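You operate a simulated robot arm through the tools that you are given. There is no shell and no other tool. Be economical: measure what you need, move in short steps, check, and stop when the job is done.

You are at the controls of a simulated robot arm. One attempt, no reset.

## Task
Change the grey chuck for the orange one, lock it and slip the green core on.
Fine: the grey chuck goes in the free cup of the stand.

The check looks at the end state, three seconds after you hand in, the way a careful person would. Anything else that was tipped, shoved, dropped, spilled or broken makes it a failure.

## Robot
A 7-joint arm with a two-finger parallel gripper, fixed in place. Base frame: the origin is at the foot of the arm, x ahead of it, y to its left, z up; the work surface is at about z = 0. Readings come in mm, rad, newtons and seconds.
With the tool pointing down near the work surface it reaches from about 240 to 620 mm from the base axis. Its first joint turns from -1.152 to 1.152 rad. Payload 2.6 kg.
The TCP is the grasp point between the finger pads, 30 mm short of the fingertips. In the tool frame z runs along the fingers and y along their closing line. Largest opening 94 mm; finger width 28, thickness 10; the body of the gripper, 50 by 96 mm, starts 55 mm behind the TCP.
Orientation is told as [roll, pitch, yaw] about the base's x, y, z axes, in that order, counted from this pose: with the fingers straight down and closing along the base's y, the tool's x points along the base's -x, its y along +y and its z along -z.

## Interface
- The arm moves only by the tool move_arm. Its argument "commands" is a list of rows, each a list of 6 numbers: the shift along the tool's x, y, z in units of 40 mm (1.0 is 40 mm), then the turn, a rotation vector about the tool's x, y, z in units of 8 degrees (1.0 is 8 degrees). In form: [[tx, ty, tz, rx, ry, rz], ...]. A call has 1 to 20 rows; each row shifts and turns the commanded pose from where the row before left it, along the tool's axes as they then stand. "hand" is the closure, from 0 (fully open) to 1 (shut), set as the call begins (left out, the last holds). A call with a number of a shift or a turn outside -1 to 1 is refused whole. Each row takes 0.2 s and may step no farther than 50 mm and 0.15 rad from the row before; otherwise, or with a gripper value out of range, the whole call is refused. Where a pose cannot be reached the arm comes as near as it can. A force on the tool above 40 N (or 10 N above the force at the start of the call, whichever is more), or a blocked arm, ends the call early, and 0.2 s more pass. The fingers move at their own pace (about 72 mm/s each) and stop on an object; they squeeze with about 43 N. The grip force told is the motor's: it shows also when the fingers shut on nothing. Time passes only in rows, and 0.2 s behind the last, so rows that do not move let the fingers close. It gives the time, the measured TCP pose, the force on the tool (base axes), the opening and the grip force at its end, in the units of the frame above (readings bear some noise).
- Cameras (640 x 400 px; columns grow to the right, rows downward): "scene" is fixed at [21.4, 429.6, 564]; the picture's right is [-0.81, -0.58, 0.00], its down [-0.35, 0.49, -0.80] and it looks along [0.46, -0.65, -0.61] (base axes); focal length 265 px, centre (320, 200). "wrist" rides on the gripper at [-37, 0, -58] in the tool frame; the picture's right is [0.00, -1.00, 0.00], its down [0.97, 0.00, -0.24] and it looks along [0.24, 0.00, 0.97] (tool axes); focal length 218 px, centre (320, 200).
- camera(camera): a new picture of that camera. The clock stands still meanwhile.
- point_at(camera, pixels): for up to 12 pixels [column, row] of the newest picture of that camera ("zoom" is the newest enlarged one), the place [x, y, z] in the base frame of the surface seen there, good to about 2 mm, but the place of the scene camera against the robot may be out by one fixed shift of up to 12 mm in any direction. The clock stands still meanwhile.
- close_up(camera, box): a new picture of the part [left, top, right, bottom] of that camera's present view, enlarged. The clock stands still meanwhile.
- close_job(): hands the job in; it is judged then, once.

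Work in short steps. Measure before you move; look again where a grasp or a placing could have gone wrong, and mend it. You have 80 turns and 34 pictures in all, those below and enlarged ones among them. Open the gripper and draw the arm clear of the work before you hand the job in, unless the task says otherwise; then end with one line.

The tools are called after "Call:" as name(argument=value, ...) on one line, values as JSON. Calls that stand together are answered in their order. move_arm: Moves the arm, as the interface text tells. Its arguments: {"type":"object","properties":{"commands":{"type":"array"},"hand":{"type":"number"}},"required":["commands"]} The other tools are called the same way: camera (camera) takes a picture; point_at (camera, pixels) gives the place of the surface under pixels of a picture; close_up (camera, box) takes an enlarged picture of a part of a camera's view; close_job () hands the job in.

At the start:

```text
clock: 0.0
eef_pos: [336.9, 130.6, 363.0]
tool_rot: [0.001, 0.0, 0.0]
force: [0.6, -0.3, 0.6]
width: 93.9
gripper_force: 0.0
```

scene: 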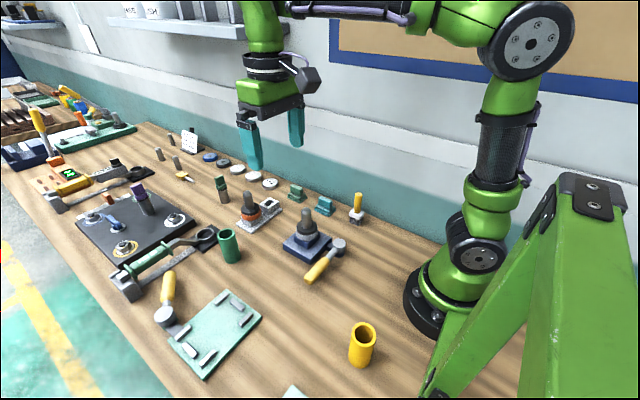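
wrist: 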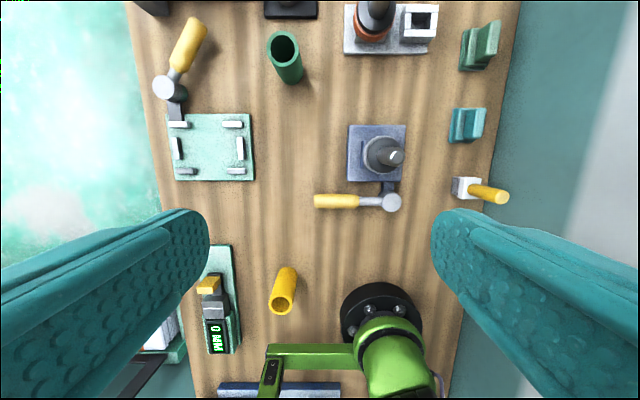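

The wrist view shows a blue base with the grey chuck at (383,155) and a yellow lever at (345,201). The stand holds the orange chuck at (373,20) and has a free cup at (418,22). The green tube is at (285,58). I'll enlarge these before moving.

Call:
close_up(camera="scene", box=[200, 170, 380, 290])

Call:
close_up(camera="wrist", box=[250, 0, 530, 220])

```text
3.33 times, centred on (290, 230) of scene
```

zoom: 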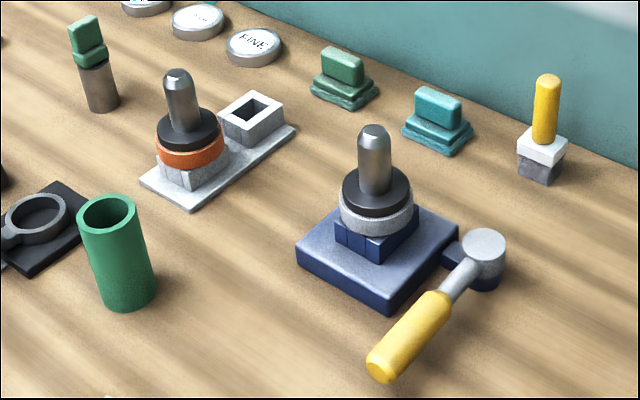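

```text
1.82 times, centred on (390, 110) of wrist
```

zoom: 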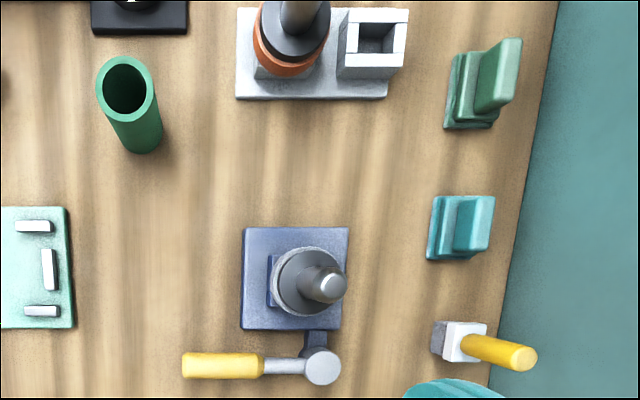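

Next I'll measure the key points from the wrist zoom, since that camera has no fixed shift.

Call:
point_at(camera="zoom", pixels=[[325, 287], [295, 262], [250, 240], [340, 322], [322, 366], [190, 366], [250, 366], [292, 366], [400, 15], [375, 40], [140, 145], [127, 62]])

Call:
point_at(camera="wrist", pixels=[[345, 52], [434, 52], [435, 8], [408, 8], [430, 36], [372, 24], [283, 35], [274, 47], [297, 47], [374, 166], [362, 150], [290, 80]])

```text
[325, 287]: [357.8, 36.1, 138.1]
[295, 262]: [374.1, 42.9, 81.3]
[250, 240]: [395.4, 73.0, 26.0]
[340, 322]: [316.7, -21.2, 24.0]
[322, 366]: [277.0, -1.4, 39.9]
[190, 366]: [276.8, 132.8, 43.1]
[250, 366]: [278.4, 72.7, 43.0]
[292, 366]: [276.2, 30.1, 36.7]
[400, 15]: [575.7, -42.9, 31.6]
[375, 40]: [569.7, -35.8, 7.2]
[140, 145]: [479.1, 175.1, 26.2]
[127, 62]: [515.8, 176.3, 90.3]
```

```text
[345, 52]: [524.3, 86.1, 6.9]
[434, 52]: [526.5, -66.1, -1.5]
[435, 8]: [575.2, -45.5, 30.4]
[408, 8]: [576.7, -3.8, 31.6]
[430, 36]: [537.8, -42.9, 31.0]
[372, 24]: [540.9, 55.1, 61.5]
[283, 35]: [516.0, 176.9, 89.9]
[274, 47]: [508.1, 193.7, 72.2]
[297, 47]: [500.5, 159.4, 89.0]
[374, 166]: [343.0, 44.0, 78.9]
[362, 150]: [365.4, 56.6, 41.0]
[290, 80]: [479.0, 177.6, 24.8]
```

The grey chuck's post is near (355,36) with its top at z≈138. The lever pivot is near (277,-1) and its handle points along +y. I'll move above the chuck for a closer look at the lock.

Call:
move_arm(commands=[[0, -0.8, 0.7, 0, 0, 0], [0, -0.8, 0.7, 0, 0, 0], [0, -0.8, 0.7, 0, 0, 0], [0, 0, 0, 0, 0, 0]], hand=0)

Call:
camera(camera="wrist")

```text
clock: 1.0
eef_pos: [336.5, 33.7, 280.4]
tool_rot: [-0.001, 0.0, 0.0]
force: [-0.3, -0.7, 0.6]
width: 94.0
gripper_force: 0.1
```

```text
29 pictures are left
```

wrist: 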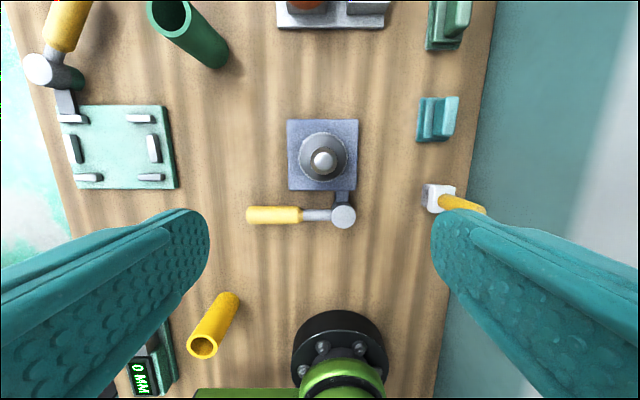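

The chuck is now nearly below the camera at (323,158). I'll enlarge that area and measure it.

Call:
close_up(camera="wrist", box=[230, 105, 390, 235])

Call:
close_up(camera="scene", box=[270, 190, 370, 290])

```text
3.08 times, centred on (310, 170) of wrist
```

zoom: 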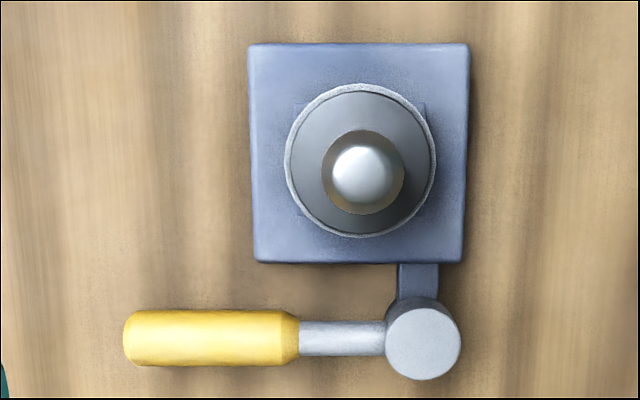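

```text
4.00 times, centred on (320, 240) of scene
```

zoom: 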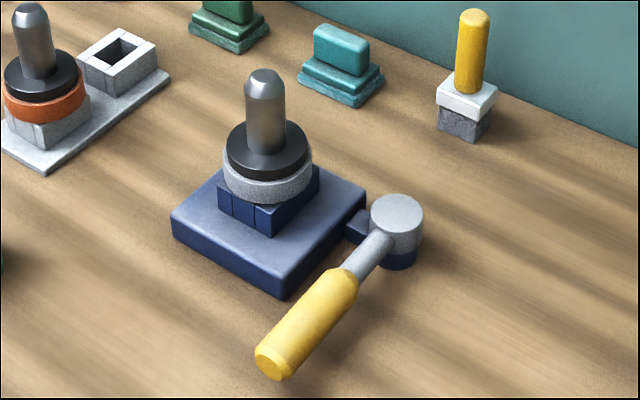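

I'll measure the post, flange, base edges and lever in the plain wrist picture.

Call:
point_at(camera="wrist", pixels=[[323.6, 161], [308, 157], [338, 157], [323, 134.5], [323, 180.5], [288.5, 121], [357, 121], [355, 188], [290, 188], [343.4, 215.5], [249, 215], [275, 215]])

Call:
point_at(camera="zoom", pixels=[[265, 150], [262, 75], [240, 210], [265, 190], [397, 215], [310, 325], [398, 262], [360, 265], [270, 360], [110, 55], [270, 230], [35, 8]])

```text
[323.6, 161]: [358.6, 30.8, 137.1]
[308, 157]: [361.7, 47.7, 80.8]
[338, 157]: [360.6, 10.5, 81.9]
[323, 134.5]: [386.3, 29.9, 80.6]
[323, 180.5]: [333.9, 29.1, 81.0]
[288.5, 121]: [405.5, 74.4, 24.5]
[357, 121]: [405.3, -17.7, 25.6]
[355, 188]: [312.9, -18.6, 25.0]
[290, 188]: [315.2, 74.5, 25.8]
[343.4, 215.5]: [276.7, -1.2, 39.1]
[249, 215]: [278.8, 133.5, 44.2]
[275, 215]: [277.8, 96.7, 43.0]
```

```text
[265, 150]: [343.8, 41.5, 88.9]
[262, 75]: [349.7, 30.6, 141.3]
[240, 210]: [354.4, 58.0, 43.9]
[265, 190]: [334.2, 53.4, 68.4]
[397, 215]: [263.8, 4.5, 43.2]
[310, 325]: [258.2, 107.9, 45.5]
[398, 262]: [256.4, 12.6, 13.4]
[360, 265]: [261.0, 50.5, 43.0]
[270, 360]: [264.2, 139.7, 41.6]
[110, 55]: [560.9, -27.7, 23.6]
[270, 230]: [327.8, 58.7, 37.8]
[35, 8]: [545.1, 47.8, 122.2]
```

The chuck axis is at about (359.5,29.5) and the lever handle runs along y at x≈278, with its top at z≈44. The handle hangs lower than the plate top, so it should swing away from the plate. I'll move over the handle at (278,105) and yaw by −90° to straddle it.

Call:
move_arm(commands=[[0.73, 0.89, 0, 0, 0, 0], [0.73, 0.89, 0, 0, 0, 0], [0, 0, 0, 0, 0, 1], [0, 0, 0, 0, 0, 1], [0, 0, 0, 0, 0, 1], [0, 0, 0, 0, 0, 1], [0, 0, 0, 0, 0, 1], [0, 0, 0, 0, 0, 1], [0, 0, 0, 0, 0, 1], [0, 0, 0, 0, 0, 1], [0, 0, 0, 0, 0, 1], [0, 0, 0, 0, 0, 1], [0, 0, 0, 0, 0, 1], [0, 0, 0, 0, 0, 0.25], [0, 0, 1, 0, 0, 0], [0, 0, 1, 0, 0, 0], [0, 0, 1, 0, 0, 0], [0, 0, 0, 0, 0, 0]], hand=0.57)

Call:
camera(camera="wrist")

```text
clock: 4.8
eef_pos: [279.8, 104.3, 161.3]
tool_rot: [0.0, 0.0, -1.572]
force: [-0.3, 0.3, 0.4]
width: 40.8
gripper_force: 0.0
```

```text
26 pictures are left
```

wrist: 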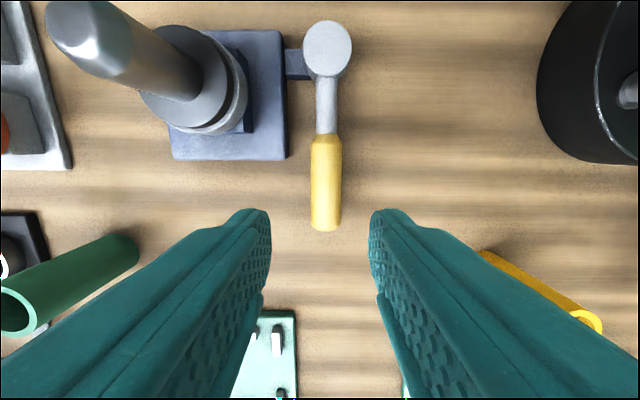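

The handle (column 326) is centred between the fingers (270 to 370). I'll descend to straddle it at z≈45.

Call:
move_arm(commands=[[0, 0, 0.9, 0, 0, 0], [0, 0.06, 0.9, 0, 0, 0], [0, 0, 0.6, 0, 0, 0], [0, 0, 0.5, 0, 0, 0], [0, 0, 0, 0, 0, 0]])

```text
clock: 6.0
eef_pos: [280.6, 105.7, 43.1]
tool_rot: [0.0, -0.001, -1.572]
force: [-1.7, 0.9, -1.0]
width: 41.0
gripper_force: 0.4
```

I'm straddling the handle. I'll push it gently towards −x, away from the plate, watching the force.

Call:
move_arm(commands=[[0, -0.25, 0, 0, 0, 0], [0, -0.2, 0, 0, 0, 0], [0, -0.2, 0, 0, 0, 0], [0, -0.15, 0, 0, 0, 0], [0, 0, 0, 0, 0, 0]])

Call:
camera(camera="wrist")

```text
clock: 7.2
eef_pos: [249.8, 105.5, 44.5]
tool_rot: [0.001, 0.001, -1.571]
force: [0.5, -0.6, -0.2]
width: 41.2
gripper_force: 0.8
```

```text
25 pictures are left
```

wrist: 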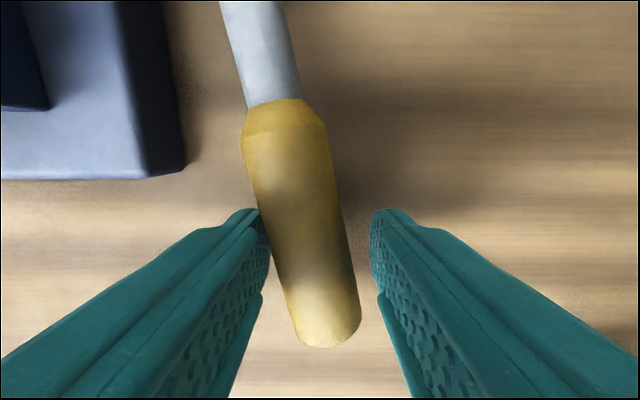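

The handle follows freely and has swung about 12° with no resistance. I'll continue along the arc, turning with it.

Call:
move_arm(commands=[[0, 0, 0, 0, 0, -0.75], [0, -0.1, 0, 0, 0, -0.75], [0, -0.37, 0, 0, 0, -1], [0, -0.37, 0, 0, 0, -1], [0, -0.37, 0, 0, 0, -1], [0, 0, 0, 0, 0, 0]])

Call:
camera(camera="wrist")

```text
clock: 8.6
eef_pos: [210.3, 90.9, 44.5]
tool_rot: [-0.003, 0.0, -0.94]
force: [0.3, 0.3, 0.6]
width: 40.7
gripper_force: 0.6
out of reach, approached as far as the arm can: row 5
```

```text
24 pictures are left
```

wrist: 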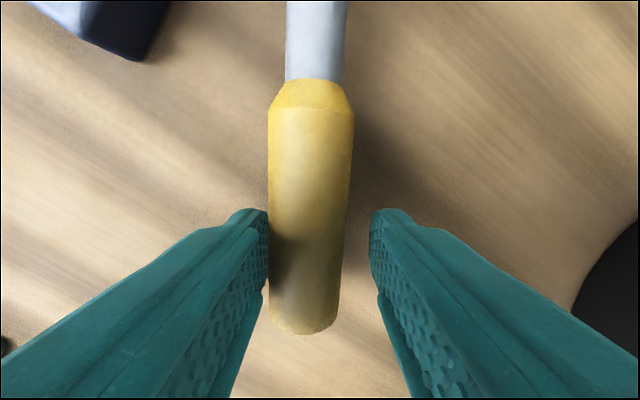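

The handle is at about 36° and the arm is at its inner reach limit. I'll tilt the fingers towards the base by about 16° and push on to find the lever's end stop.

Call:
move_arm(commands=[[0, 0, -0.2, 0, 0, 0], [0, 0, 0, 1, 0, 0], [0, 0, 0, 1, 0, 0], [0, -0.35, 0.1, 0, 0, 0], [0, -0.35, 0.1, 0, -0.2, -0.7], [0, 0, 0, 0, 0, 0]])

Call:
camera(camera="wrist")

```text
clock: 10.0
eef_pos: [187.4, 74.7, 53.2]
tool_rot: [-0.279, 0.0, -0.84]
force: [0.1, -0.1, -0.1]
width: 40.5
gripper_force: 0.4
```

```text
23 pictures are left
```

wrist: 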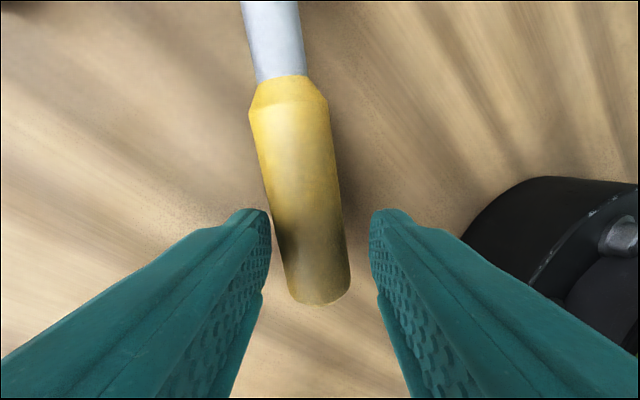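

Still free at about 51°. I'll push further with a bit more tilt.

Call:
move_arm(commands=[[0, 0, 0, 0.8, -0.2, -0.7], [0, -0.3, 0.12, 0, -0.3, -0.9], [0, -0.3, 0.12, 0, -0.3, -0.9], [0, 0, 0, 0, 0, 0]])

Call:
camera(camera="wrist")

```text
refused: row 1 steps farther than a row can; nothing moved
```

```text
22 pictures are left
```

wrist: 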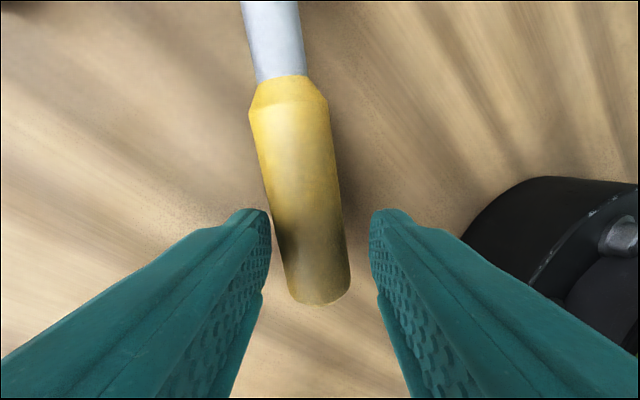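

The first row combined too much turn, so the call was refused. I'll split it into smaller steps.

Call:
move_arm(commands=[[0, 0, 0, 0.8, 0, 0], [0, 0, 0, 0, -0.3, -0.7], [0, -0.3, 0.12, 0, -0.3, -0.8], [0, -0.3, 0.12, 0, -0.3, -0.8], [0, 0, 0, 0, 0, 0]])

Call:
camera(camera="scene")

```text
clock: 11.2
eef_pos: [171.8, 56.4, 52.6]
tool_rot: [-0.387, 0.003, -0.492]
force: [8.2, 9.5, -0.7]
width: 47.2
gripper_force: 5.7
```

```text
21 pictures are left
```

scene: 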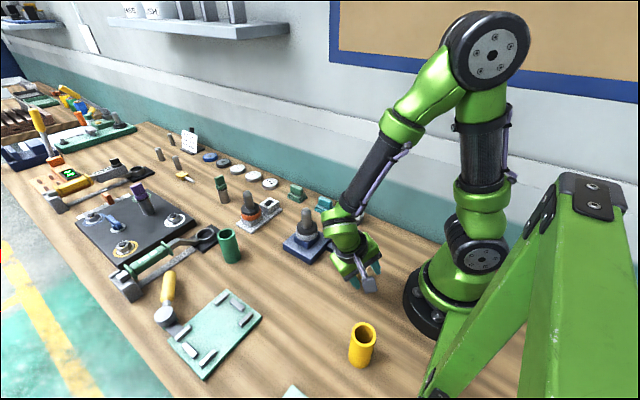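

The force of about 12 N and the spread fingers (47 mm) show the lever is at its end stop, at about 60°. I'll ease off, withdraw along the tool axis, and straighten up.

Call:
move_arm(commands=[[0, 0.1, 0, 0, 0, 0], [0, 0, -0.6, 0, 0, 0], [0, 0, -1, 0, 0, 0], [0, 0, -1, 0, 0, 0], [0, 0, -1, 0, 0, 0], [0, 0, 0, -1, 0, 0], [0, 0, 0, -1, 0, 0], [0, 0, 0, -0.77, 0, 0], [-0.5, 0, -0.6, 0, 0, -1], [-0.5, 0, -0.6, 0, 0, -1], [-0.5, 0, -0.6, 0, 0, -1], [-0.5, 0, 0, 0, 0, -0.52], [0, 0, 0, 0, 0, 0]], hand=0.5)

Call:
camera(camera="wrist")

```text
clock: 14.0
eef_pos: [276.6, 83.4, 255.4]
tool_rot: [0.0, 0.007, -0.003]
force: [0.1, 0.0, 0.1]
width: 46.8
gripper_force: 0.1
```

```text
20 pictures are left
```

wrist: 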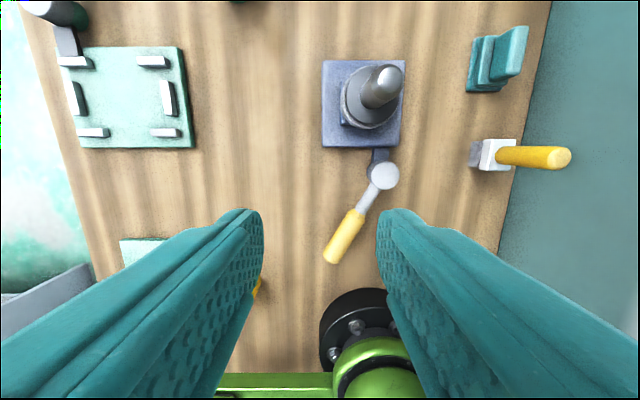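

The lever stays at about 60° and the base hasn't moved. I'll go over the grey chuck's post at (359.5,29.5) and come down to z≈180 before the grasp.

Call:
move_arm(commands=[[-0.7, -0.45, 0, 0, 0, 0], [-0.7, -0.45, 0, 0, 0, 0], [-0.67, -0.45, 0, 0, 0, 0], [0, 0, 0.9, 0, 0, 0], [0, 0, 0.9, 0, 0, 0], [0, 0, 0, 0, 0, 0]], hand=0.36)

Call:
camera(camera="wrist")

```text
clock: 15.4
eef_pos: [356.9, 30.3, 183.1]
tool_rot: [-0.001, 0.007, -0.004]
force: [-1.6, 0.5, -0.7]
width: 60.2
gripper_force: 0.1
```

```text
19 pictures are left
```

wrist: 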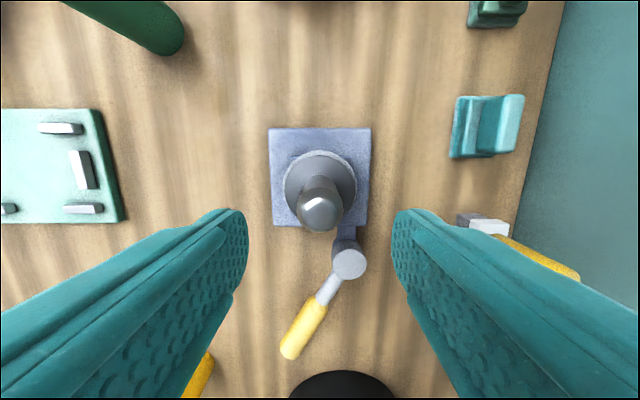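

The post is centred between the fingers at column 319. I'll descend to z≈118 with the small corrections and close.

Call:
move_arm(commands=[[-0.06, -0.02, 0.8, 0, -0.05, -0.03], [0, 0, 0.8, 0, 0, 0], [0, 0, 0, 0, 0, 0]])

Call:
move_arm(commands=[[0, 0, 0, 0, 0, 0], [0, 0, 0, 0, 0, 0], [0, 0, 0, 0, 0, 0]], hand=1)

```text
clock: 16.2
eef_pos: [361.2, 26.6, 117.4]
tool_rot: [0.001, 0.0, -0.001]
force: [0.1, 0.6, 0.4]
width: 60.3
gripper_force: 0.0
```

```text
clock: 17.0
eef_pos: [360.7, 27.8, 119.1]
tool_rot: [0.001, 0.0, -0.001]
force: [1.3, 7.3, 0.4]
width: 24.7
gripper_force: 42.6
```

The post is gripped at 24.7 mm. I'll lift in small steps, watching the force, to confirm the chuck is unlocked.

Call:
move_arm(commands=[[0, 0.03, -0.05, 0, 0, 0], [0, 0, -0.2, 0, 0, 0], [0, 0, -0.3, 0, 0, 0], [0, 0, 0, 0, 0, 0]])

Call:
camera(camera="wrist")

```text
clock: 18.0
eef_pos: [360.2, 28.8, 140.0]
tool_rot: [0.0, -0.002, -0.001]
force: [1.3, -0.4, -3.1]
width: 24.3
gripper_force: 42.7
```

```text
18 pictures are left
```

wrist: 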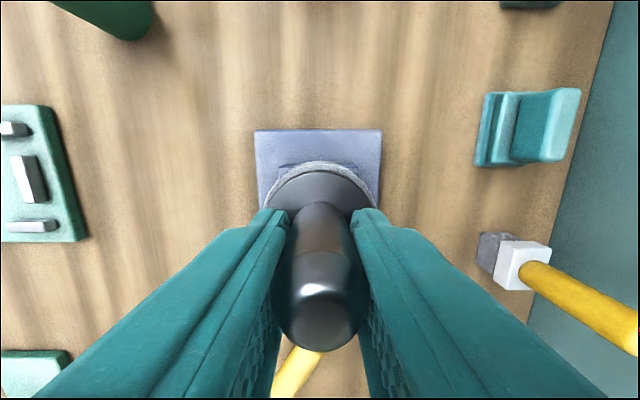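

The chuck came free at about 3 N. Next I'll lift it high and look at the stand from (480,0,240).

Call:
move_arm(commands=[[0, 0, -0.9, 0, 0, 0], [0, 0, -0.9, 0, 0, 0], [0, 0, -0.7, 0, 0, 0], [-0.75, -0.15, 0, 0, 0, 0], [-0.75, -0.2, 0, 0, 0, 0], [-0.75, -0.2, 0, 0, 0, 0], [-0.75, -0.15, 0, 0, 0, 0], [0, 0, 0, 0, 0, 0]])

Call:
close_up(camera="wrist", box=[200, 60, 440, 210])

```text
clock: 19.8
eef_pos: [480.8, 2.8, 241.5]
tool_rot: [0.0, 0.003, 0.0]
force: [1.3, 0.1, -3.0]
width: 24.5
gripper_force: 43.0
```

```text
2.67 times, centred on (320, 135) of wrist
```

zoom: 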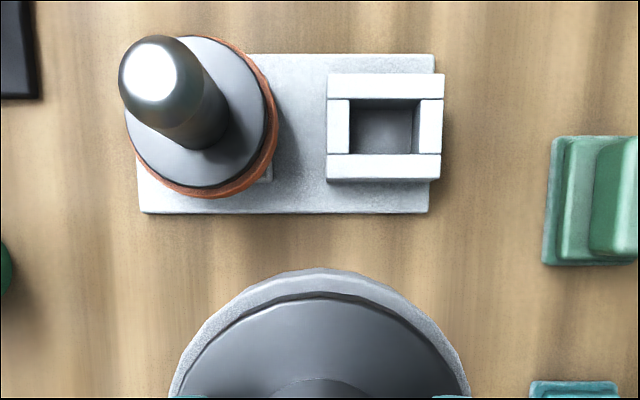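

The cup and the orange chuck are both clearly visible, so I'll measure the cup rim and the orange chuck.

Call:
point_at(camera="zoom", pixels=[[330, 77], [440, 77], [330, 177], [438, 177], [385, 77], [385, 176], [333, 128], [437, 128], [153, 75], [230, 160], [150, 120], [385, 130]])

Call:
point_at(camera="zoom", pixels=[[352, 102], [410, 102], [352, 151], [410, 151], [200, 182], [215, 42], [270, 110], [130, 110], [200, 110], [145, 210], [427, 210], [432, 58]])

```text
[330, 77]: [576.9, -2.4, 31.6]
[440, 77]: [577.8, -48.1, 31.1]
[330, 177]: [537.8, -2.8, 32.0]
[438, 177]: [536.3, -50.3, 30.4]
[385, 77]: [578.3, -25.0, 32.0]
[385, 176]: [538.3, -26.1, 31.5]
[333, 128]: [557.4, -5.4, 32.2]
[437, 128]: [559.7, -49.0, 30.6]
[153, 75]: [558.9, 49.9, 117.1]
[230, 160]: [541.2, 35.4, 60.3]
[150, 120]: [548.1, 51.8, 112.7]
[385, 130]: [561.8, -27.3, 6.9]
```

```text
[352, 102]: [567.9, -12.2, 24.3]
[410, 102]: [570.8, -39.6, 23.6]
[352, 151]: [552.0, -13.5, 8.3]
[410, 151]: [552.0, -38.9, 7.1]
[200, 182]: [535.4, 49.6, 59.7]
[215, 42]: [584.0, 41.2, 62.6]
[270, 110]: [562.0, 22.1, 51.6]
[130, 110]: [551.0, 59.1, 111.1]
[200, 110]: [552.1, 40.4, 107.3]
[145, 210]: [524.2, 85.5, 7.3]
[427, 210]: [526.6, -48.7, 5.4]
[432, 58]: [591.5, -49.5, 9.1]
```

The cup centre is (557.8,−26), rim z≈31. The orange chuck axis is near (559,50), with its top at z≈117, so the seat in the stand is about 20.5 mm lower than in the fixture. I'll move over the cup and come down to z≈135.

Call:
move_arm(commands=[[-0.7, -0.24, 0, 0, 0, 0], [-0.7, -0.24, 0, 0, 0, 0], [-0.55, -0.24, 0, 0, 0, 0], [0, 0, 0.9, 0, 0, 0], [0, 0, 0.9, 0, 0, 0], [0, 0, 0.8, 0, 0, 0], [0, 0, 0, 0, 0, 0], [0, 0, 0, 0, 0, 0]])

Call:
close_up(camera="scene", box=[210, 150, 310, 250])

```text
clock: 21.6
eef_pos: [558.6, -27.7, 136.3]
tool_rot: [0.0, 0.001, 0.0]
force: [0.7, -0.2, -3.1]
width: 24.5
gripper_force: 43.1
```

```text
4.00 times, centred on (260, 200) of scene
```

zoom: 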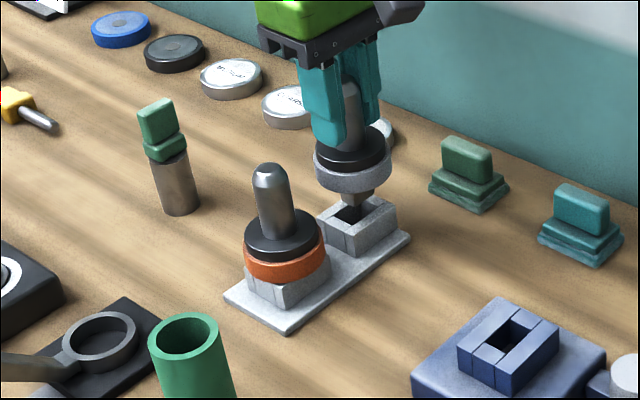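

The tapered square shank sits right over the cup. I'll lower slowly to z≈100, with the force limit as a guard.

Call:
move_arm(commands=[[0, 0.04, 0.2, 0, 0, 0], [0, 0, 0.2, 0, 0, 0], [0, 0, 0.2, 0, 0, 0], [0, 0, 0.15, 0, 0, 0], [0, 0, 0.1, 0, 0, 0], [0, 0, 0, 0, 0, 0]])

```text
clock: 23.0
eef_pos: [557.7, -26.4, 103.3]
tool_rot: [0.002, 0.0, -0.001]
force: [-0.2, 0.0, -3.3]
width: 24.7
gripper_force: 43.3
```

No contact yet at z=103. I'll keep going down in small steps to find the seat.

Call:
move_arm(commands=[[0, 0, 0.06, 0, 0, 0], [0, 0, 0.06, 0, 0, 0], [0, 0, 0.04, 0, 0, 0], [0, 0, 0, 0, 0, 0]])

```text
clock: 24.0
eef_pos: [558.8, -24.3, 100.0]
tool_rot: [0.002, -0.007, 0.001]
force: [-6.3, -1.2, 25.7]
width: 24.5
gripper_force: 43.1
```

There's upward contact of 26 N at z≈100, close to the expected seat. I'll look before releasing.

Call:
close_up(camera="scene", box=[220, 160, 300, 240])

```text
5.00 times, centred on (260, 200) of scene
```

zoom: 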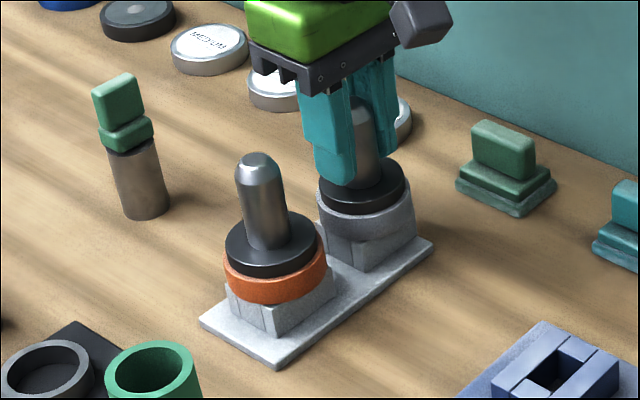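

The flange rests on the cup. I'll release and rise straight up.

Call:
move_arm(commands=[[0, 0, -0.04, 0, 0, 0], [0, 0, 0, 0, 0, 0], [0, 0, 0, 0, 0, 0]], hand=0.4)

Call:
move_arm(commands=[[0, 0, -0.3, 0, 0, 0], [0, 0, -0.9, 0, 0, 0], [0, 0, -0.9, 0, 0, 0], [0.6, 0.6, -0.5, 0, 0, 0], [0.6, 0.6, 0, 0, 0, 0], [0.5, 0.6, 0, 0, 0, 0], [0, 0, 0, 0, 0, 0]])

Call:
close_up(camera="wrist", box=[220, 40, 460, 240])

```text
clock: 24.8
eef_pos: [558.0, -24.6, 98.0]
tool_rot: [-0.001, -0.001, 0.001]
force: [-0.3, -0.5, 0.2]
width: 56.4
gripper_force: 0.1
```

```text
clock: 26.4
eef_pos: [491.5, 47.1, 203.1]
tool_rot: [0.0, 0.0, -0.001]
force: [0.1, -0.2, 0.3]
width: 56.1
gripper_force: 0.1
```

```text
2.00 times, centred on (340, 140) of wrist
```

zoom: 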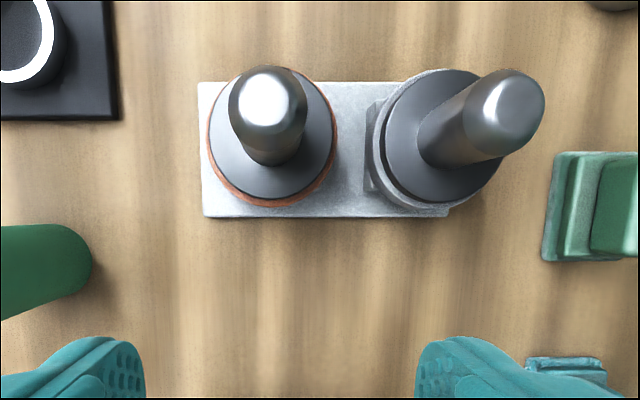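

Both chucks stand in the stand. I'll measure the post tops and flanges to check levelness and locate the orange post.

Call:
point_at(camera="zoom", pixels=[[266, 92], [272, 188], [270, 78], [250, 120], [325, 130], [218, 130], [505, 97], [440, 190], [490, 165], [400, 100], [248, 95], [290, 95]])

```text
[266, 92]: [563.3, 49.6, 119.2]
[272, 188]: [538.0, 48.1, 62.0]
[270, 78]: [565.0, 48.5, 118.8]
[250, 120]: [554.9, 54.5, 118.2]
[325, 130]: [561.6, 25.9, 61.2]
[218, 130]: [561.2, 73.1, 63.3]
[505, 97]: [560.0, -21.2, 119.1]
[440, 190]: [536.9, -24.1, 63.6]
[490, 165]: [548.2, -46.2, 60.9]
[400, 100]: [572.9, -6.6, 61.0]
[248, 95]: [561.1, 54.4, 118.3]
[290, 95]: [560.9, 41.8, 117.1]
```

Both are level, and the orange axis is about (559.5,49). I'll go above it, descend to z≈100 and grip.

Call:
move_arm(commands=[[-0.85, 0.02, 0, 0, 0, 0], [-0.85, 0.02, 0, 0, 0, 0], [0, 0, 0.9, 0, 0, 0], [0, 0, 0.9, 0, 0, 0], [0, 0, 0.75, 0, 0, 0], [0, 0, 0, 0, 0, 0], [0, 0, 0, 0, 0, 0]])

Call:
move_arm(commands=[[0, 0, 0, 0, 0, 0], [0, 0, 0, 0, 0, 0], [0, 0, 0, 0, 0, 0]], hand=1)

```text
clock: 28.0
eef_pos: [557.5, 48.2, 100.5]
tool_rot: [0.0, 0.0, 0.0]
force: [0.5, -0.8, 0.5]
width: 56.4
gripper_force: 0.1
```

```text
clock: 28.8
eef_pos: [557.8, 48.4, 100.4]
tool_rot: [0.0, 0.0, -0.001]
force: [0.8, 0.2, 1.4]
width: 24.4
gripper_force: 42.4
```

Gripped at 24.4 mm. I'll lift and carry it over the fixture.

Call:
move_arm(commands=[[0, 0, -0.3, 0, 0, 0], [0, 0, -0.6, 0, 0, 0], [0, 0, -0.9, 0, 0, 0], [0, 0, -0.9, 0, 0, 0], [0, 0, -0.6, 0, 0, 0], [0.8, -0.08, 0, 0, 0, 0], [0.9, -0.08, 0, 0, 0, 0], [0.9, -0.08, 0, 0, 0, 0], [0.9, -0.08, 0, 0, 0, 0], [0, 0, 0, 0, 0, 0]])

Call:
close_up(camera="wrist", box=[220, 80, 420, 240])

```text
clock: 31.0
eef_pos: [418.4, 36.4, 234.0]
tool_rot: [0.0, 0.0, 0.001]
force: [-0.3, -0.4, -3.5]
width: 24.5
gripper_force: 42.9
```

```text
2.50 times, centred on (320, 160) of wrist
```

zoom: 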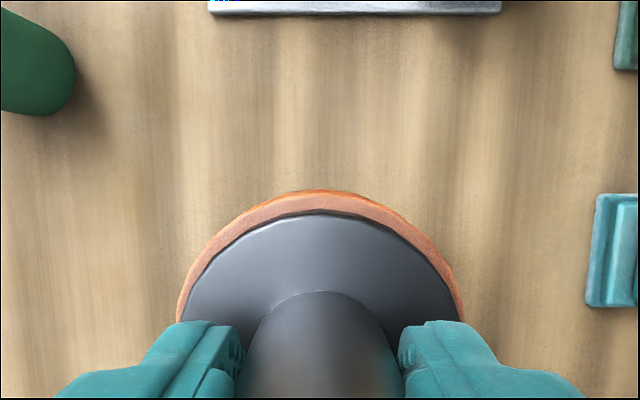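

The held chuck hides the socket from here. I'll go back to x≈285 to view and measure the socket ahead of the tool.

Call:
move_arm(commands=[[0.85, -0.06, 0, 0, 0, 0], [0.85, -0.06, 0, 0, 0, 0], [0.85, -0.06, 0, 0, 0, 0], [0.78, 0, 0, 0, 0, 0], [0, 0, 0, 0, 0, 0], [0, 0, 0, 0, 0, 0]])

Call:
close_up(camera="wrist", box=[220, 60, 420, 220])

Call:
point_at(camera="zoom", pixels=[[320, 100], [320, 120], [300, 140], [340, 140], [320, 160], [280, 120], [360, 120], [320, 180]])

```text
clock: 32.4
eef_pos: [285.4, 28.1, 233.1]
tool_rot: [0.0, 0.0, 0.0]
force: [-0.7, -0.8, -1.9]
width: 24.1
gripper_force: 43.5
```

```text
2.50 times, centred on (320, 140) of wrist
```

zoom: 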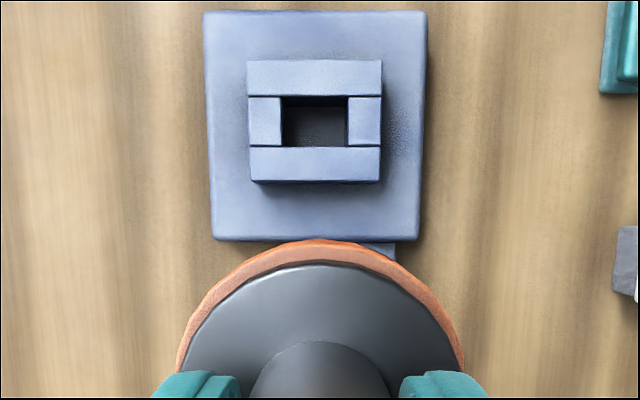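

```text
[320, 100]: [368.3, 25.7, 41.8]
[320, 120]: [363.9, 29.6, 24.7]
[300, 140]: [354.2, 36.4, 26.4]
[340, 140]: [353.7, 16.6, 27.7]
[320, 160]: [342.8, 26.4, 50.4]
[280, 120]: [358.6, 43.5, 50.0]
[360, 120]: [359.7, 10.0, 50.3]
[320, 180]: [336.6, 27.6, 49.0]
```

The socket's outer walls are clear. I'll measure its edges to get the centre.

Call:
point_at(camera="zoom", pixels=[[250, 62], [379, 62], [253, 177], [377, 177], [250, 120], [379, 120], [315, 62], [315, 178], [283, 120], [348, 120], [315, 95], [315, 147]])

```text
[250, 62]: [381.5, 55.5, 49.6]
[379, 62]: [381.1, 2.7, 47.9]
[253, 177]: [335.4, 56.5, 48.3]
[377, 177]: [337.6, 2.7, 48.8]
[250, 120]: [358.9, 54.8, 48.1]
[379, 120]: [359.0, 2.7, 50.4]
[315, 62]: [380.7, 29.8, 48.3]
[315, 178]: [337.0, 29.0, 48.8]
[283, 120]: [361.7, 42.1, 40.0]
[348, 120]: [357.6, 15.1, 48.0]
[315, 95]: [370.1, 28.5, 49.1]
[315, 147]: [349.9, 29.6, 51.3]
```

The socket centre is (359,29), rim z≈49. I'll move over it and come down to z≈155.

Call:
move_arm(commands=[[-0.92, 0.01, 0, 0, 0, 0], [-0.91, 0.01, 0, 0, 0, 0], [0, 0, 0.8, 0, 0, 0], [0, 0, 0.8, 0, 0, 0], [0, 0, 0.35, 0, 0, 0], [0, 0, 0, 0, 0, 0], [0, 0, 0, 0, 0, 0]])

Call:
move_arm(commands=[[0, 0, 0, 0, 0, 0]])

Call:
close_up(camera="scene", box=[270, 180, 370, 280])

```text
clock: 34.0
eef_pos: [357.0, 29.7, 155.3]
tool_rot: [0.001, 0.001, 0.0]
force: [-0.5, 0.2, -3.0]
width: 24.6
gripper_force: 43.3
```

```text
clock: 34.4
eef_pos: [358.2, 29.1, 156.0]
tool_rot: [0.0, 0.001, 0.0]
force: [0.1, 0.7, -2.9]
width: 24.2
gripper_force: 43.3
```

```text
4.00 times, centred on (320, 230) of scene
```

zoom: 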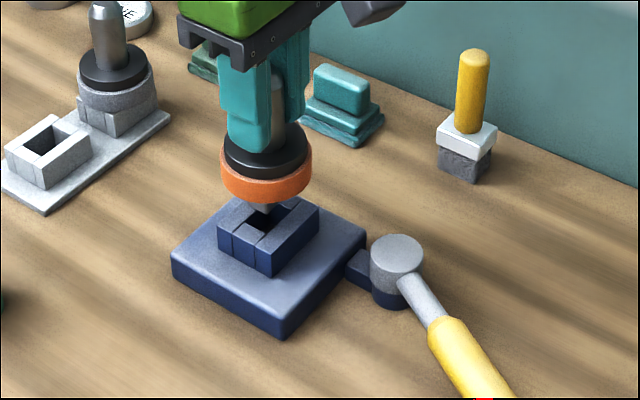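

The shank is above the socket and the lever is open. I'll lower slowly to about z 123.

Call:
move_arm(commands=[[0, 0, 0.25, 0, 0, 0], [0, 0, 0.25, 0, 0, 0], [0, 0, 0.15, 0, 0, 0], [0, 0, 0.12, 0, 0, 0], [0, 0, 0.06, 0, 0, 0], [0, 0, 0, 0, 0, 0]])

Call:
move_arm(commands=[[0, 0, 0.05, 0, 0, 0], [0, 0, 0.05, 0, 0, 0], [0, 0, 0.03, 0, 0, 0], [0, 0, 0, 0, 0, 0]])

```text
clock: 35.8
eef_pos: [358.6, 29.4, 122.4]
tool_rot: [0.0, 0.0, 0.001]
force: [0.1, -0.4, -2.9]
width: 24.5
gripper_force: 43.6
```

```text
clock: 36.8
eef_pos: [360.2, 28.9, 115.9]
tool_rot: [0.0, -0.005, 0.0]
force: [-5.1, -2.0, 27.4]
width: 24.6
gripper_force: 43.2
```

Seated with 27 N of contact at about z 117. I'll release and rise to check.

Call:
move_arm(commands=[[0, 0, -0.05, 0, 0, 0], [0, 0, 0, 0, 0, 0], [0, 0, 0, 0, 0, 0]], hand=0.4)

Call:
move_arm(commands=[[0, 0, -0.4, 0, 0, 0], [0, 0, -0.9, 0, 0, 0], [0, 0, -0.9, 0, 0, 0], [0.75, 0.4, -0.5, 0, 0, 0], [0.75, 0.4, 0, 0, 0, 0], [0, 0, 0, 0, 0, 0]])

Call:
camera(camera="wrist")

```text
clock: 37.6
eef_pos: [357.5, 29.4, 118.0]
tool_rot: [0.001, 0.001, 0.0]
force: [-0.1, -0.4, -0.6]
width: 56.3
gripper_force: 0.0
```

```text
clock: 39.0
eef_pos: [298.6, 61.2, 226.0]
tool_rot: [0.0, -0.001, 0.0]
force: [-0.2, 0.1, 0.5]
width: 56.3
gripper_force: 0.1
```

```text
10 pictures are left
```

wrist: 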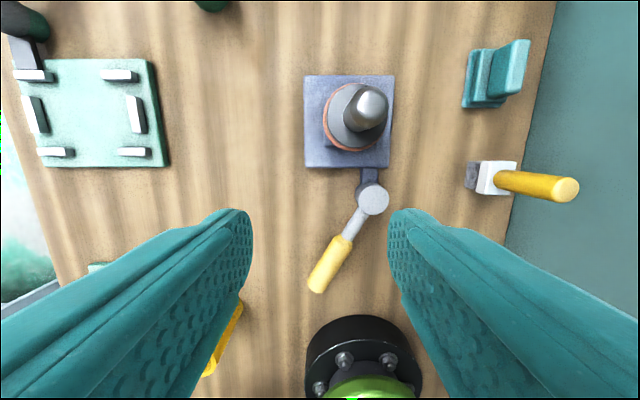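

The orange chuck is seated at (360,110) and the lever still points at 60°. I'll go back along the path I withdrew by, with the fork opened to 56 mm, and stop above the handle to check.

Call:
move_arm(commands=[[0.55, 0.55, -0.73, 0, 0, 0], [0, 0, 0, 0, 0, 0.52], [0.5, 0, 0, 0, 0, 1], [0.5, 0, 0.6, 0, 0, 1], [0.5, 0, 0.6, 0, 0, 1], [0.5, 0, 0.6, 0.77, 0, 0], [0, 0, 0, 1, 0, 0], [0, 0, 0, 1, 0, 0], [-0.25, 0.13, 0.8, 0, 0, 0], [0, 0, 0.8, 0, 0, 0], [0, 0, 0.8, 0, 0, 0], [0, 0, 0, 0, 0, 0], [0, 0, 0, 0, 0, 0]], hand=0.4)

Call:
camera(camera="wrist")

```text
clock: 41.8
eef_pos: [193.5, 72.9, 92.6]
tool_rot: [-0.388, -0.001, -0.493]
force: [-0.2, -0.8, 0.0]
width: 56.5
gripper_force: 0.1
```

```text
9 pictures are left
```

wrist: 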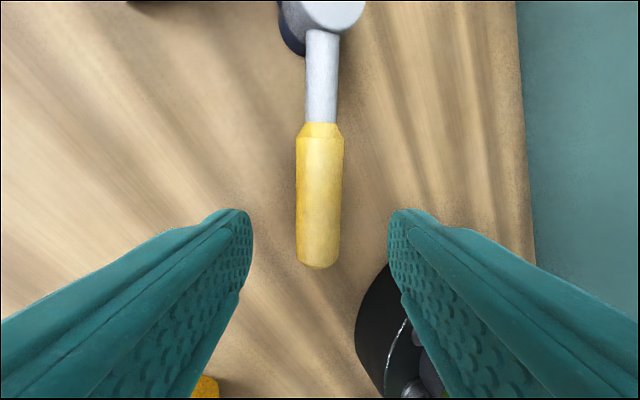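

The handle (column 320) is centred between the fingers. I'll descend the last 48 mm along the tool axis, then narrow the fork.

Call:
move_arm(commands=[[0, 0, 0.6, 0, 0, 0], [0, 0, 0.5, 0, 0, 0], [0, 0, 0, 0, 0, 0]], hand=0.5)

Call:
move_arm(commands=[[0, 0, 0, 0, 0, 0], [0, 0, 0, 0, 0, 0]], hand=0.62)

```text
clock: 42.6
eef_pos: [185.9, 59.1, 51.3]
tool_rot: [-0.386, -0.001, -0.492]
force: [-1.0, 0.3, -0.3]
width: 47.2
gripper_force: 0.2
```

```text
clock: 43.2
eef_pos: [186.9, 59.3, 51.1]
tool_rot: [-0.388, -0.002, -0.492]
force: [0.3, 0.5, -0.3]
width: 35.7
gripper_force: 0.0
```

The fork surrounds the handle with no contact force. I'll swing the lever back along the arc, three 8° steps first.

Call:
move_arm(commands=[[-0.03, 0.356, -0.144, 0, 0.375, 0.927], [-0.03, 0.356, -0.144, 0, 0.375, 0.927], [-0.03, 0.356, -0.144, 0, 0.375, 0.927], [0, 0, 0, 0, 0, 0]])

```text
clock: 44.2
eef_pos: [215.7, 93.3, 53.0]
tool_rot: [-0.387, 0.0, -0.915]
force: [-0.6, 0.3, 0.5]
width: 36.2
gripper_force: 0.5
```

Following well with no force. I'll straighten the tool, lower it a little, and continue the arc.

Call:
move_arm(commands=[[0, 0, 0, -0.92, 0, 0], [0, 0, 0, -0.92, 0, 0], [0, 0, 0.1, -0.92, 0, 0], [-0.05, 0.384, 0.05, 0, 0, 1], [-0.05, 0.384, 0.05, 0, 0, 1], [-0.05, 0.384, 0, 0, 0, 1], [0, 0, 0, 0, 0, 0]])

Call:
camera(camera="wrist")

```text
clock: 45.4
eef_pos: [241.4, 103.4, 47.4]
tool_rot: [0.005, -0.003, -1.159]
force: [-1.0, 0.7, 5.1]
width: 36.2
gripper_force: 0.3
stopped in row 5: the force on the tool passed its limit (the readings are from after the stop); the commanded pose is now the measured one
```

```text
8 pictures are left
```

wrist: 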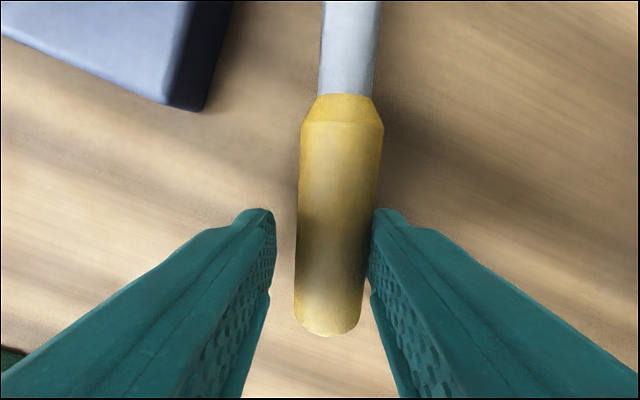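

The push stopped at a force limit with the lever at about 20°, with the right finger touching the handle. I'll try again in small steps to tell a jolt from real resistance.

Call:
move_arm(commands=[[0, 0, 0, 0, 0, 0], [0, 0.08, 0, 0, 0, 0], [0, 0.08, 0, 0, 0, 0], [0, 0, 0, 0, 0, 0]])

```text
clock: 46.4
eef_pos: [248.1, 107.9, 47.3]
tool_rot: [0.007, -0.001, -1.158]
force: [-0.5, -0.3, 1.0]
width: 36.2
gripper_force: 0.3
```

It moved freely, so that was a transient. I'll continue in smaller 4° steps.

Call:
move_arm(commands=[[-0.06, 0.12, 0, 0, 0, 0.5], [-0.06, 0.15, 0, 0, 0, 0.5], [-0.04, 0.17, 0, 0, 0, 0.5], [-0.02, 0.19, 0, 0, 0, 0.5], [0, 0, 0, 0, 0, 0]])

```text
clock: 47.6
eef_pos: [275.5, 107.6, 47.8]
tool_rot: [0.006, 0.0, -1.439]
force: [0.0, -0.1, -0.3]
width: 35.6
gripper_force: 0.1
```

The lever is at about 4° from its original position. I'll push on in small steps towards the closed stop.

Call:
move_arm(commands=[[0, 0.1, 0, 0, 0, 0.5], [0, 0.1, 0, 0, 0, 0.44], [0, 0.06, 0, 0, 0, 0], [0, 0.05, 0, 0, 0, 0], [0, 0, 0, 0, 0, 0]])

```text
clock: 48.8
eef_pos: [286.3, 108.8, 48.0]
tool_rot: [0.004, -0.001, -1.573]
force: [-8.1, -3.5, 6.0]
width: 40.6
gripper_force: 4.0
```

Force −8 N and the fork spread to 40.6 mm, so the lever is at its closed stop with the handle at x≈278, the starting place. I'll ease off, rise and check.

Call:
move_arm(commands=[[0, -0.12, 0, 0, 0, 0], [0, 0, -0.5, 0, 0, 0], [0, 0, -1, 0, 0, 0], [0, 0, -1, 0, 0, 0], [0, 0, -1, 0, 0, 0], [0, 0, -1, 0, 0, 0], [0, 0, 0, 0, 0, -1], [0, 0, 0, 0, 0, -1], [0, 0, 0, 0, 0, -1], [0, 0, 0, 0, 0, -1], [0, 0, 0, 0, 0, -1], [0, 0, 0, 0, 0, -1], [0, 0, 0, 0, 0, -1], [0, 0, 0, 0, 0, -1], [0, 0, 0, 0, 0, -1], [0, 0, 0, 0, 0, -1], [0, 0, 0, 0, 0, -1], [0, 0, 0, 0, 0, -0.25], [0, 0, 0, 0, 0, 0]])

Call:
camera(camera="wrist")

```text
clock: 52.8
eef_pos: [279.6, 109.9, 227.9]
tool_rot: [0.0, -0.007, 0.001]
force: [-0.3, -0.4, -0.3]
width: 35.7
gripper_force: 0.0
```

```text
7 pictures are left
```

wrist: 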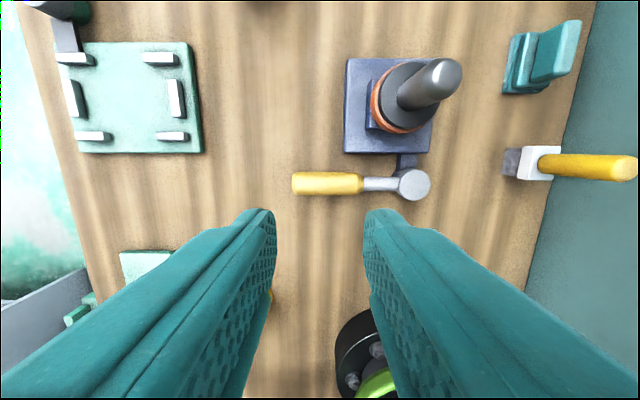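

The lever lies along y again, as at the start. I'll check the orange chuck's place and height and the lever line.

Call:
point_at(camera="wrist", pixels=[[439, 76], [400, 126], [385, 115], [425, 128], [411, 185], [297, 183], [350, 184]])

```text
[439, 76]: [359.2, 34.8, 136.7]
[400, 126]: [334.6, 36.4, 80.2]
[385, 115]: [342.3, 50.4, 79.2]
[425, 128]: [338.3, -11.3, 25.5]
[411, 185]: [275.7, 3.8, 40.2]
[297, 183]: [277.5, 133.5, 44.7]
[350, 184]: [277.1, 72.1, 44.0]
```

Chuck at (359,30), top z≈137, flange z≈80, and the lever is back in its starting line. Now I'll move to view the green tube.

Call:
move_arm(commands=[[-0.75, 0.33, -0.1, 0, 0, 0], [-0.75, 0.33, -0.1, 0, 0, 0], [-0.75, 0.33, -0.1, 0, 0, 0], [-0.75, 0.33, 0, 0, 0, 0], [-0.75, 0.33, 0, 0, 0, 0], [0, 0, 0, 0, 0, 0]], hand=0.3)

Call:
close_up(camera="wrist", box=[240, 60, 400, 220])

```text
clock: 54.2
eef_pos: [428.7, 172.8, 241.1]
tool_rot: [-0.001, -0.007, 0.0]
force: [-0.4, 0.0, 0.6]
width: 66.0
gripper_force: 0.2
```

```text
2.50 times, centred on (320, 140) of wrist
```

zoom: 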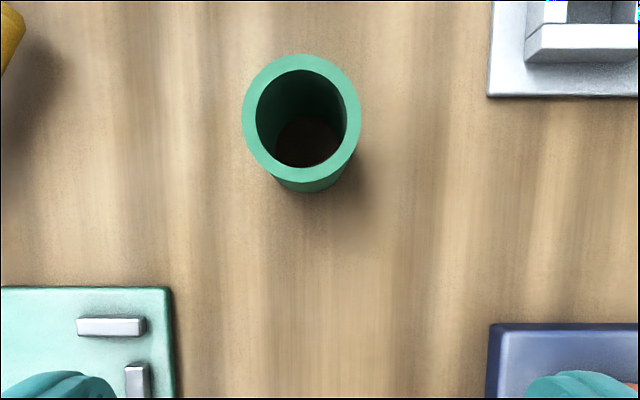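

The tube stands upright. I'll measure its rim.

Call:
point_at(camera="zoom", pixels=[[248, 112], [355, 112], [301, 60], [301, 175], [262, 80], [342, 80], [262, 150], [342, 155], [305, 140], [282, 170], [300, 187], [330, 175]])

```text
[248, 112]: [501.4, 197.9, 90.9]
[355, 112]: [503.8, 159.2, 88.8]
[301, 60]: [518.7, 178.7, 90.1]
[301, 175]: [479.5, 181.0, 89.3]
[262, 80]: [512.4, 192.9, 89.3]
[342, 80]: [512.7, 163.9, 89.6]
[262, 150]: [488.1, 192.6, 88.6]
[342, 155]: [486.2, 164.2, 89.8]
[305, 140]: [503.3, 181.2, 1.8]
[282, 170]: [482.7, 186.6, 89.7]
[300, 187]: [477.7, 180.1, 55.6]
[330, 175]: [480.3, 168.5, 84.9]
```

The tube centre is (499,178.6), top z 90, outer diameter about 41 mm, and it's open right through. I'll go above, then down to z≈70, with a stop first to check position.

Call:
move_arm(commands=[[-0.88, 0.07, 0, 0, 0.05, 0], [-0.88, 0.07, 0, 0, 0, 0], [0, 0, 0.9, 0, 0, 0], [0, 0, 0.9, 0, 0, 0], [0, 0, 0, 0, 0, 0], [0, 0, 0, 0, 0, 0]])

```text
clock: 55.6
eef_pos: [500.6, 175.8, 168.9]
tool_rot: [0.0, 0.002, 0.002]
force: [0.3, 0.5, 0.3]
width: 66.1
gripper_force: 0.1
```

I'll correct by about +2 mm in y and −1 mm in x, then descend and close.

Call:
move_arm(commands=[[0.03, 0.06, 0.85, 0, 0, 0], [0, 0, 0.85, 0, 0, 0], [0, 0, 0.77, 0, 0, 0], [0, 0, 0, 0, 0, 0], [0, 0, 0, 0, 0, 0]])

Call:
move_arm(commands=[[0, 0, 0, 0, 0, 0], [0, 0, 0, 0, 0, 0], [0, 0, 0, 0, 0, 0]], hand=1)

```text
clock: 56.8
eef_pos: [498.0, 181.0, 68.3]
tool_rot: [0.0, 0.0, 0.0]
force: [0.3, 0.3, -0.1]
width: 65.5
gripper_force: 0.0
```

```text
clock: 57.6
eef_pos: [498.2, 180.5, 67.7]
tool_rot: [-0.001, 0.001, 0.0]
force: [0.3, 0.8, -0.5]
width: 41.7
gripper_force: 43.6
```

Tube gripped at 41.7 mm. I'll lift it to z≈236 and move it over the post at (359,29).

Call:
move_arm(commands=[[0, 0, -0.4, 0, 0, 0], [0, 0, -0.9, 0, 0, 0], [0, 0, -1, 0, 0, 0], [0, 0, -1, 0, 0, 0], [0, 0, -0.9, 0, 0, 0], [0.5, -0.54, 0, 0, 0, 0], [0.75, -0.81, 0, 0, 0, 0], [0.75, -0.81, 0, 0, 0, 0], [0.75, -0.81, 0, 0, 0, 0], [0.73, -0.8, 0, 0, 0, 0], [0, 0, 0, 0, 0, 0], [0, 0, 0, 0, 0, 0]])

Call:
close_up(camera="scene", box=[250, 130, 380, 260])

```text
clock: 60.2
eef_pos: [360.2, 32.5, 240.5]
tool_rot: [0.001, 0.002, -0.001]
force: [0.3, -0.5, -0.3]
width: 41.5
gripper_force: 42.6
```

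```text
3.08 times, centred on (315, 195) of scene
```

zoom: 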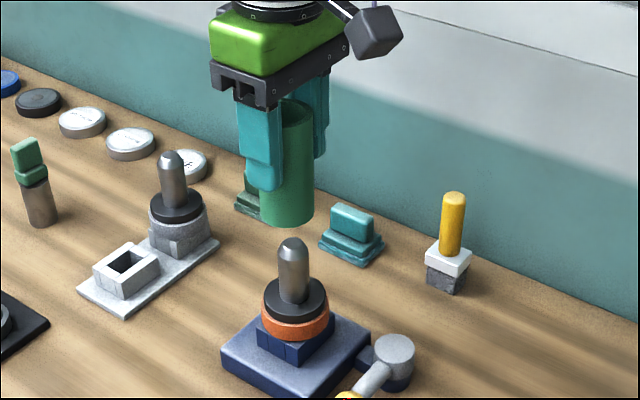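

The tube hangs upright above the post. I'll correct by −3 mm in y and −1.5 mm in x, then lower to just above the post top.

Call:
move_arm(commands=[[0.04, -0.08, 0.3, 0, 0, 0], [0, 0, 0.3, 0, 0, 0], [0, 0, 0, 0, 0, 0], [0, 0, 0, 0, 0, 0]])

Call:
move_arm(commands=[[0, 0, 0, 0, 0, 0], [0, 0, 0, 0, 0, 0]])

```text
clock: 61.2
eef_pos: [360.0, 28.7, 212.6]
tool_rot: [0.0, 0.001, -0.001]
force: [0.6, -0.8, -0.7]
width: 41.8
gripper_force: 43.2
```

```text
clock: 61.8
eef_pos: [358.1, 28.3, 215.4]
tool_rot: [0.0, 0.003, 0.0]
force: [0.5, -0.8, -0.2]
width: 41.8
gripper_force: 43.4
```

Position averages (359,28.5), in line with the post. I'll lower slowly over it.

Call:
move_arm(commands=[[0, 0.01, 0.25, 0, 0, 0], [0, 0, 0.25, 0, 0, 0], [0, 0, 0.25, 0, 0, 0], [0, 0, 0.25, 0, 0, 0], [0, 0, 0, 0, 0, 0]])

Call:
close_up(camera="scene", box=[260, 150, 360, 250])

```text
clock: 63.0
eef_pos: [357.9, 28.8, 173.0]
tool_rot: [0.001, 0.002, -0.001]
force: [-0.3, -0.4, 0.1]
width: 41.6
gripper_force: 42.8
```

```text
4.00 times, centred on (310, 200) of scene
```

zoom: 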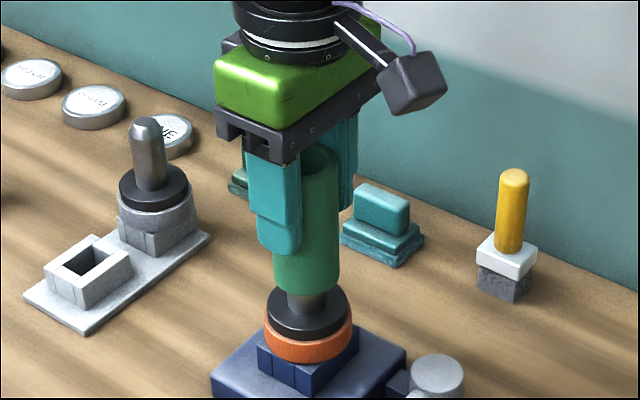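

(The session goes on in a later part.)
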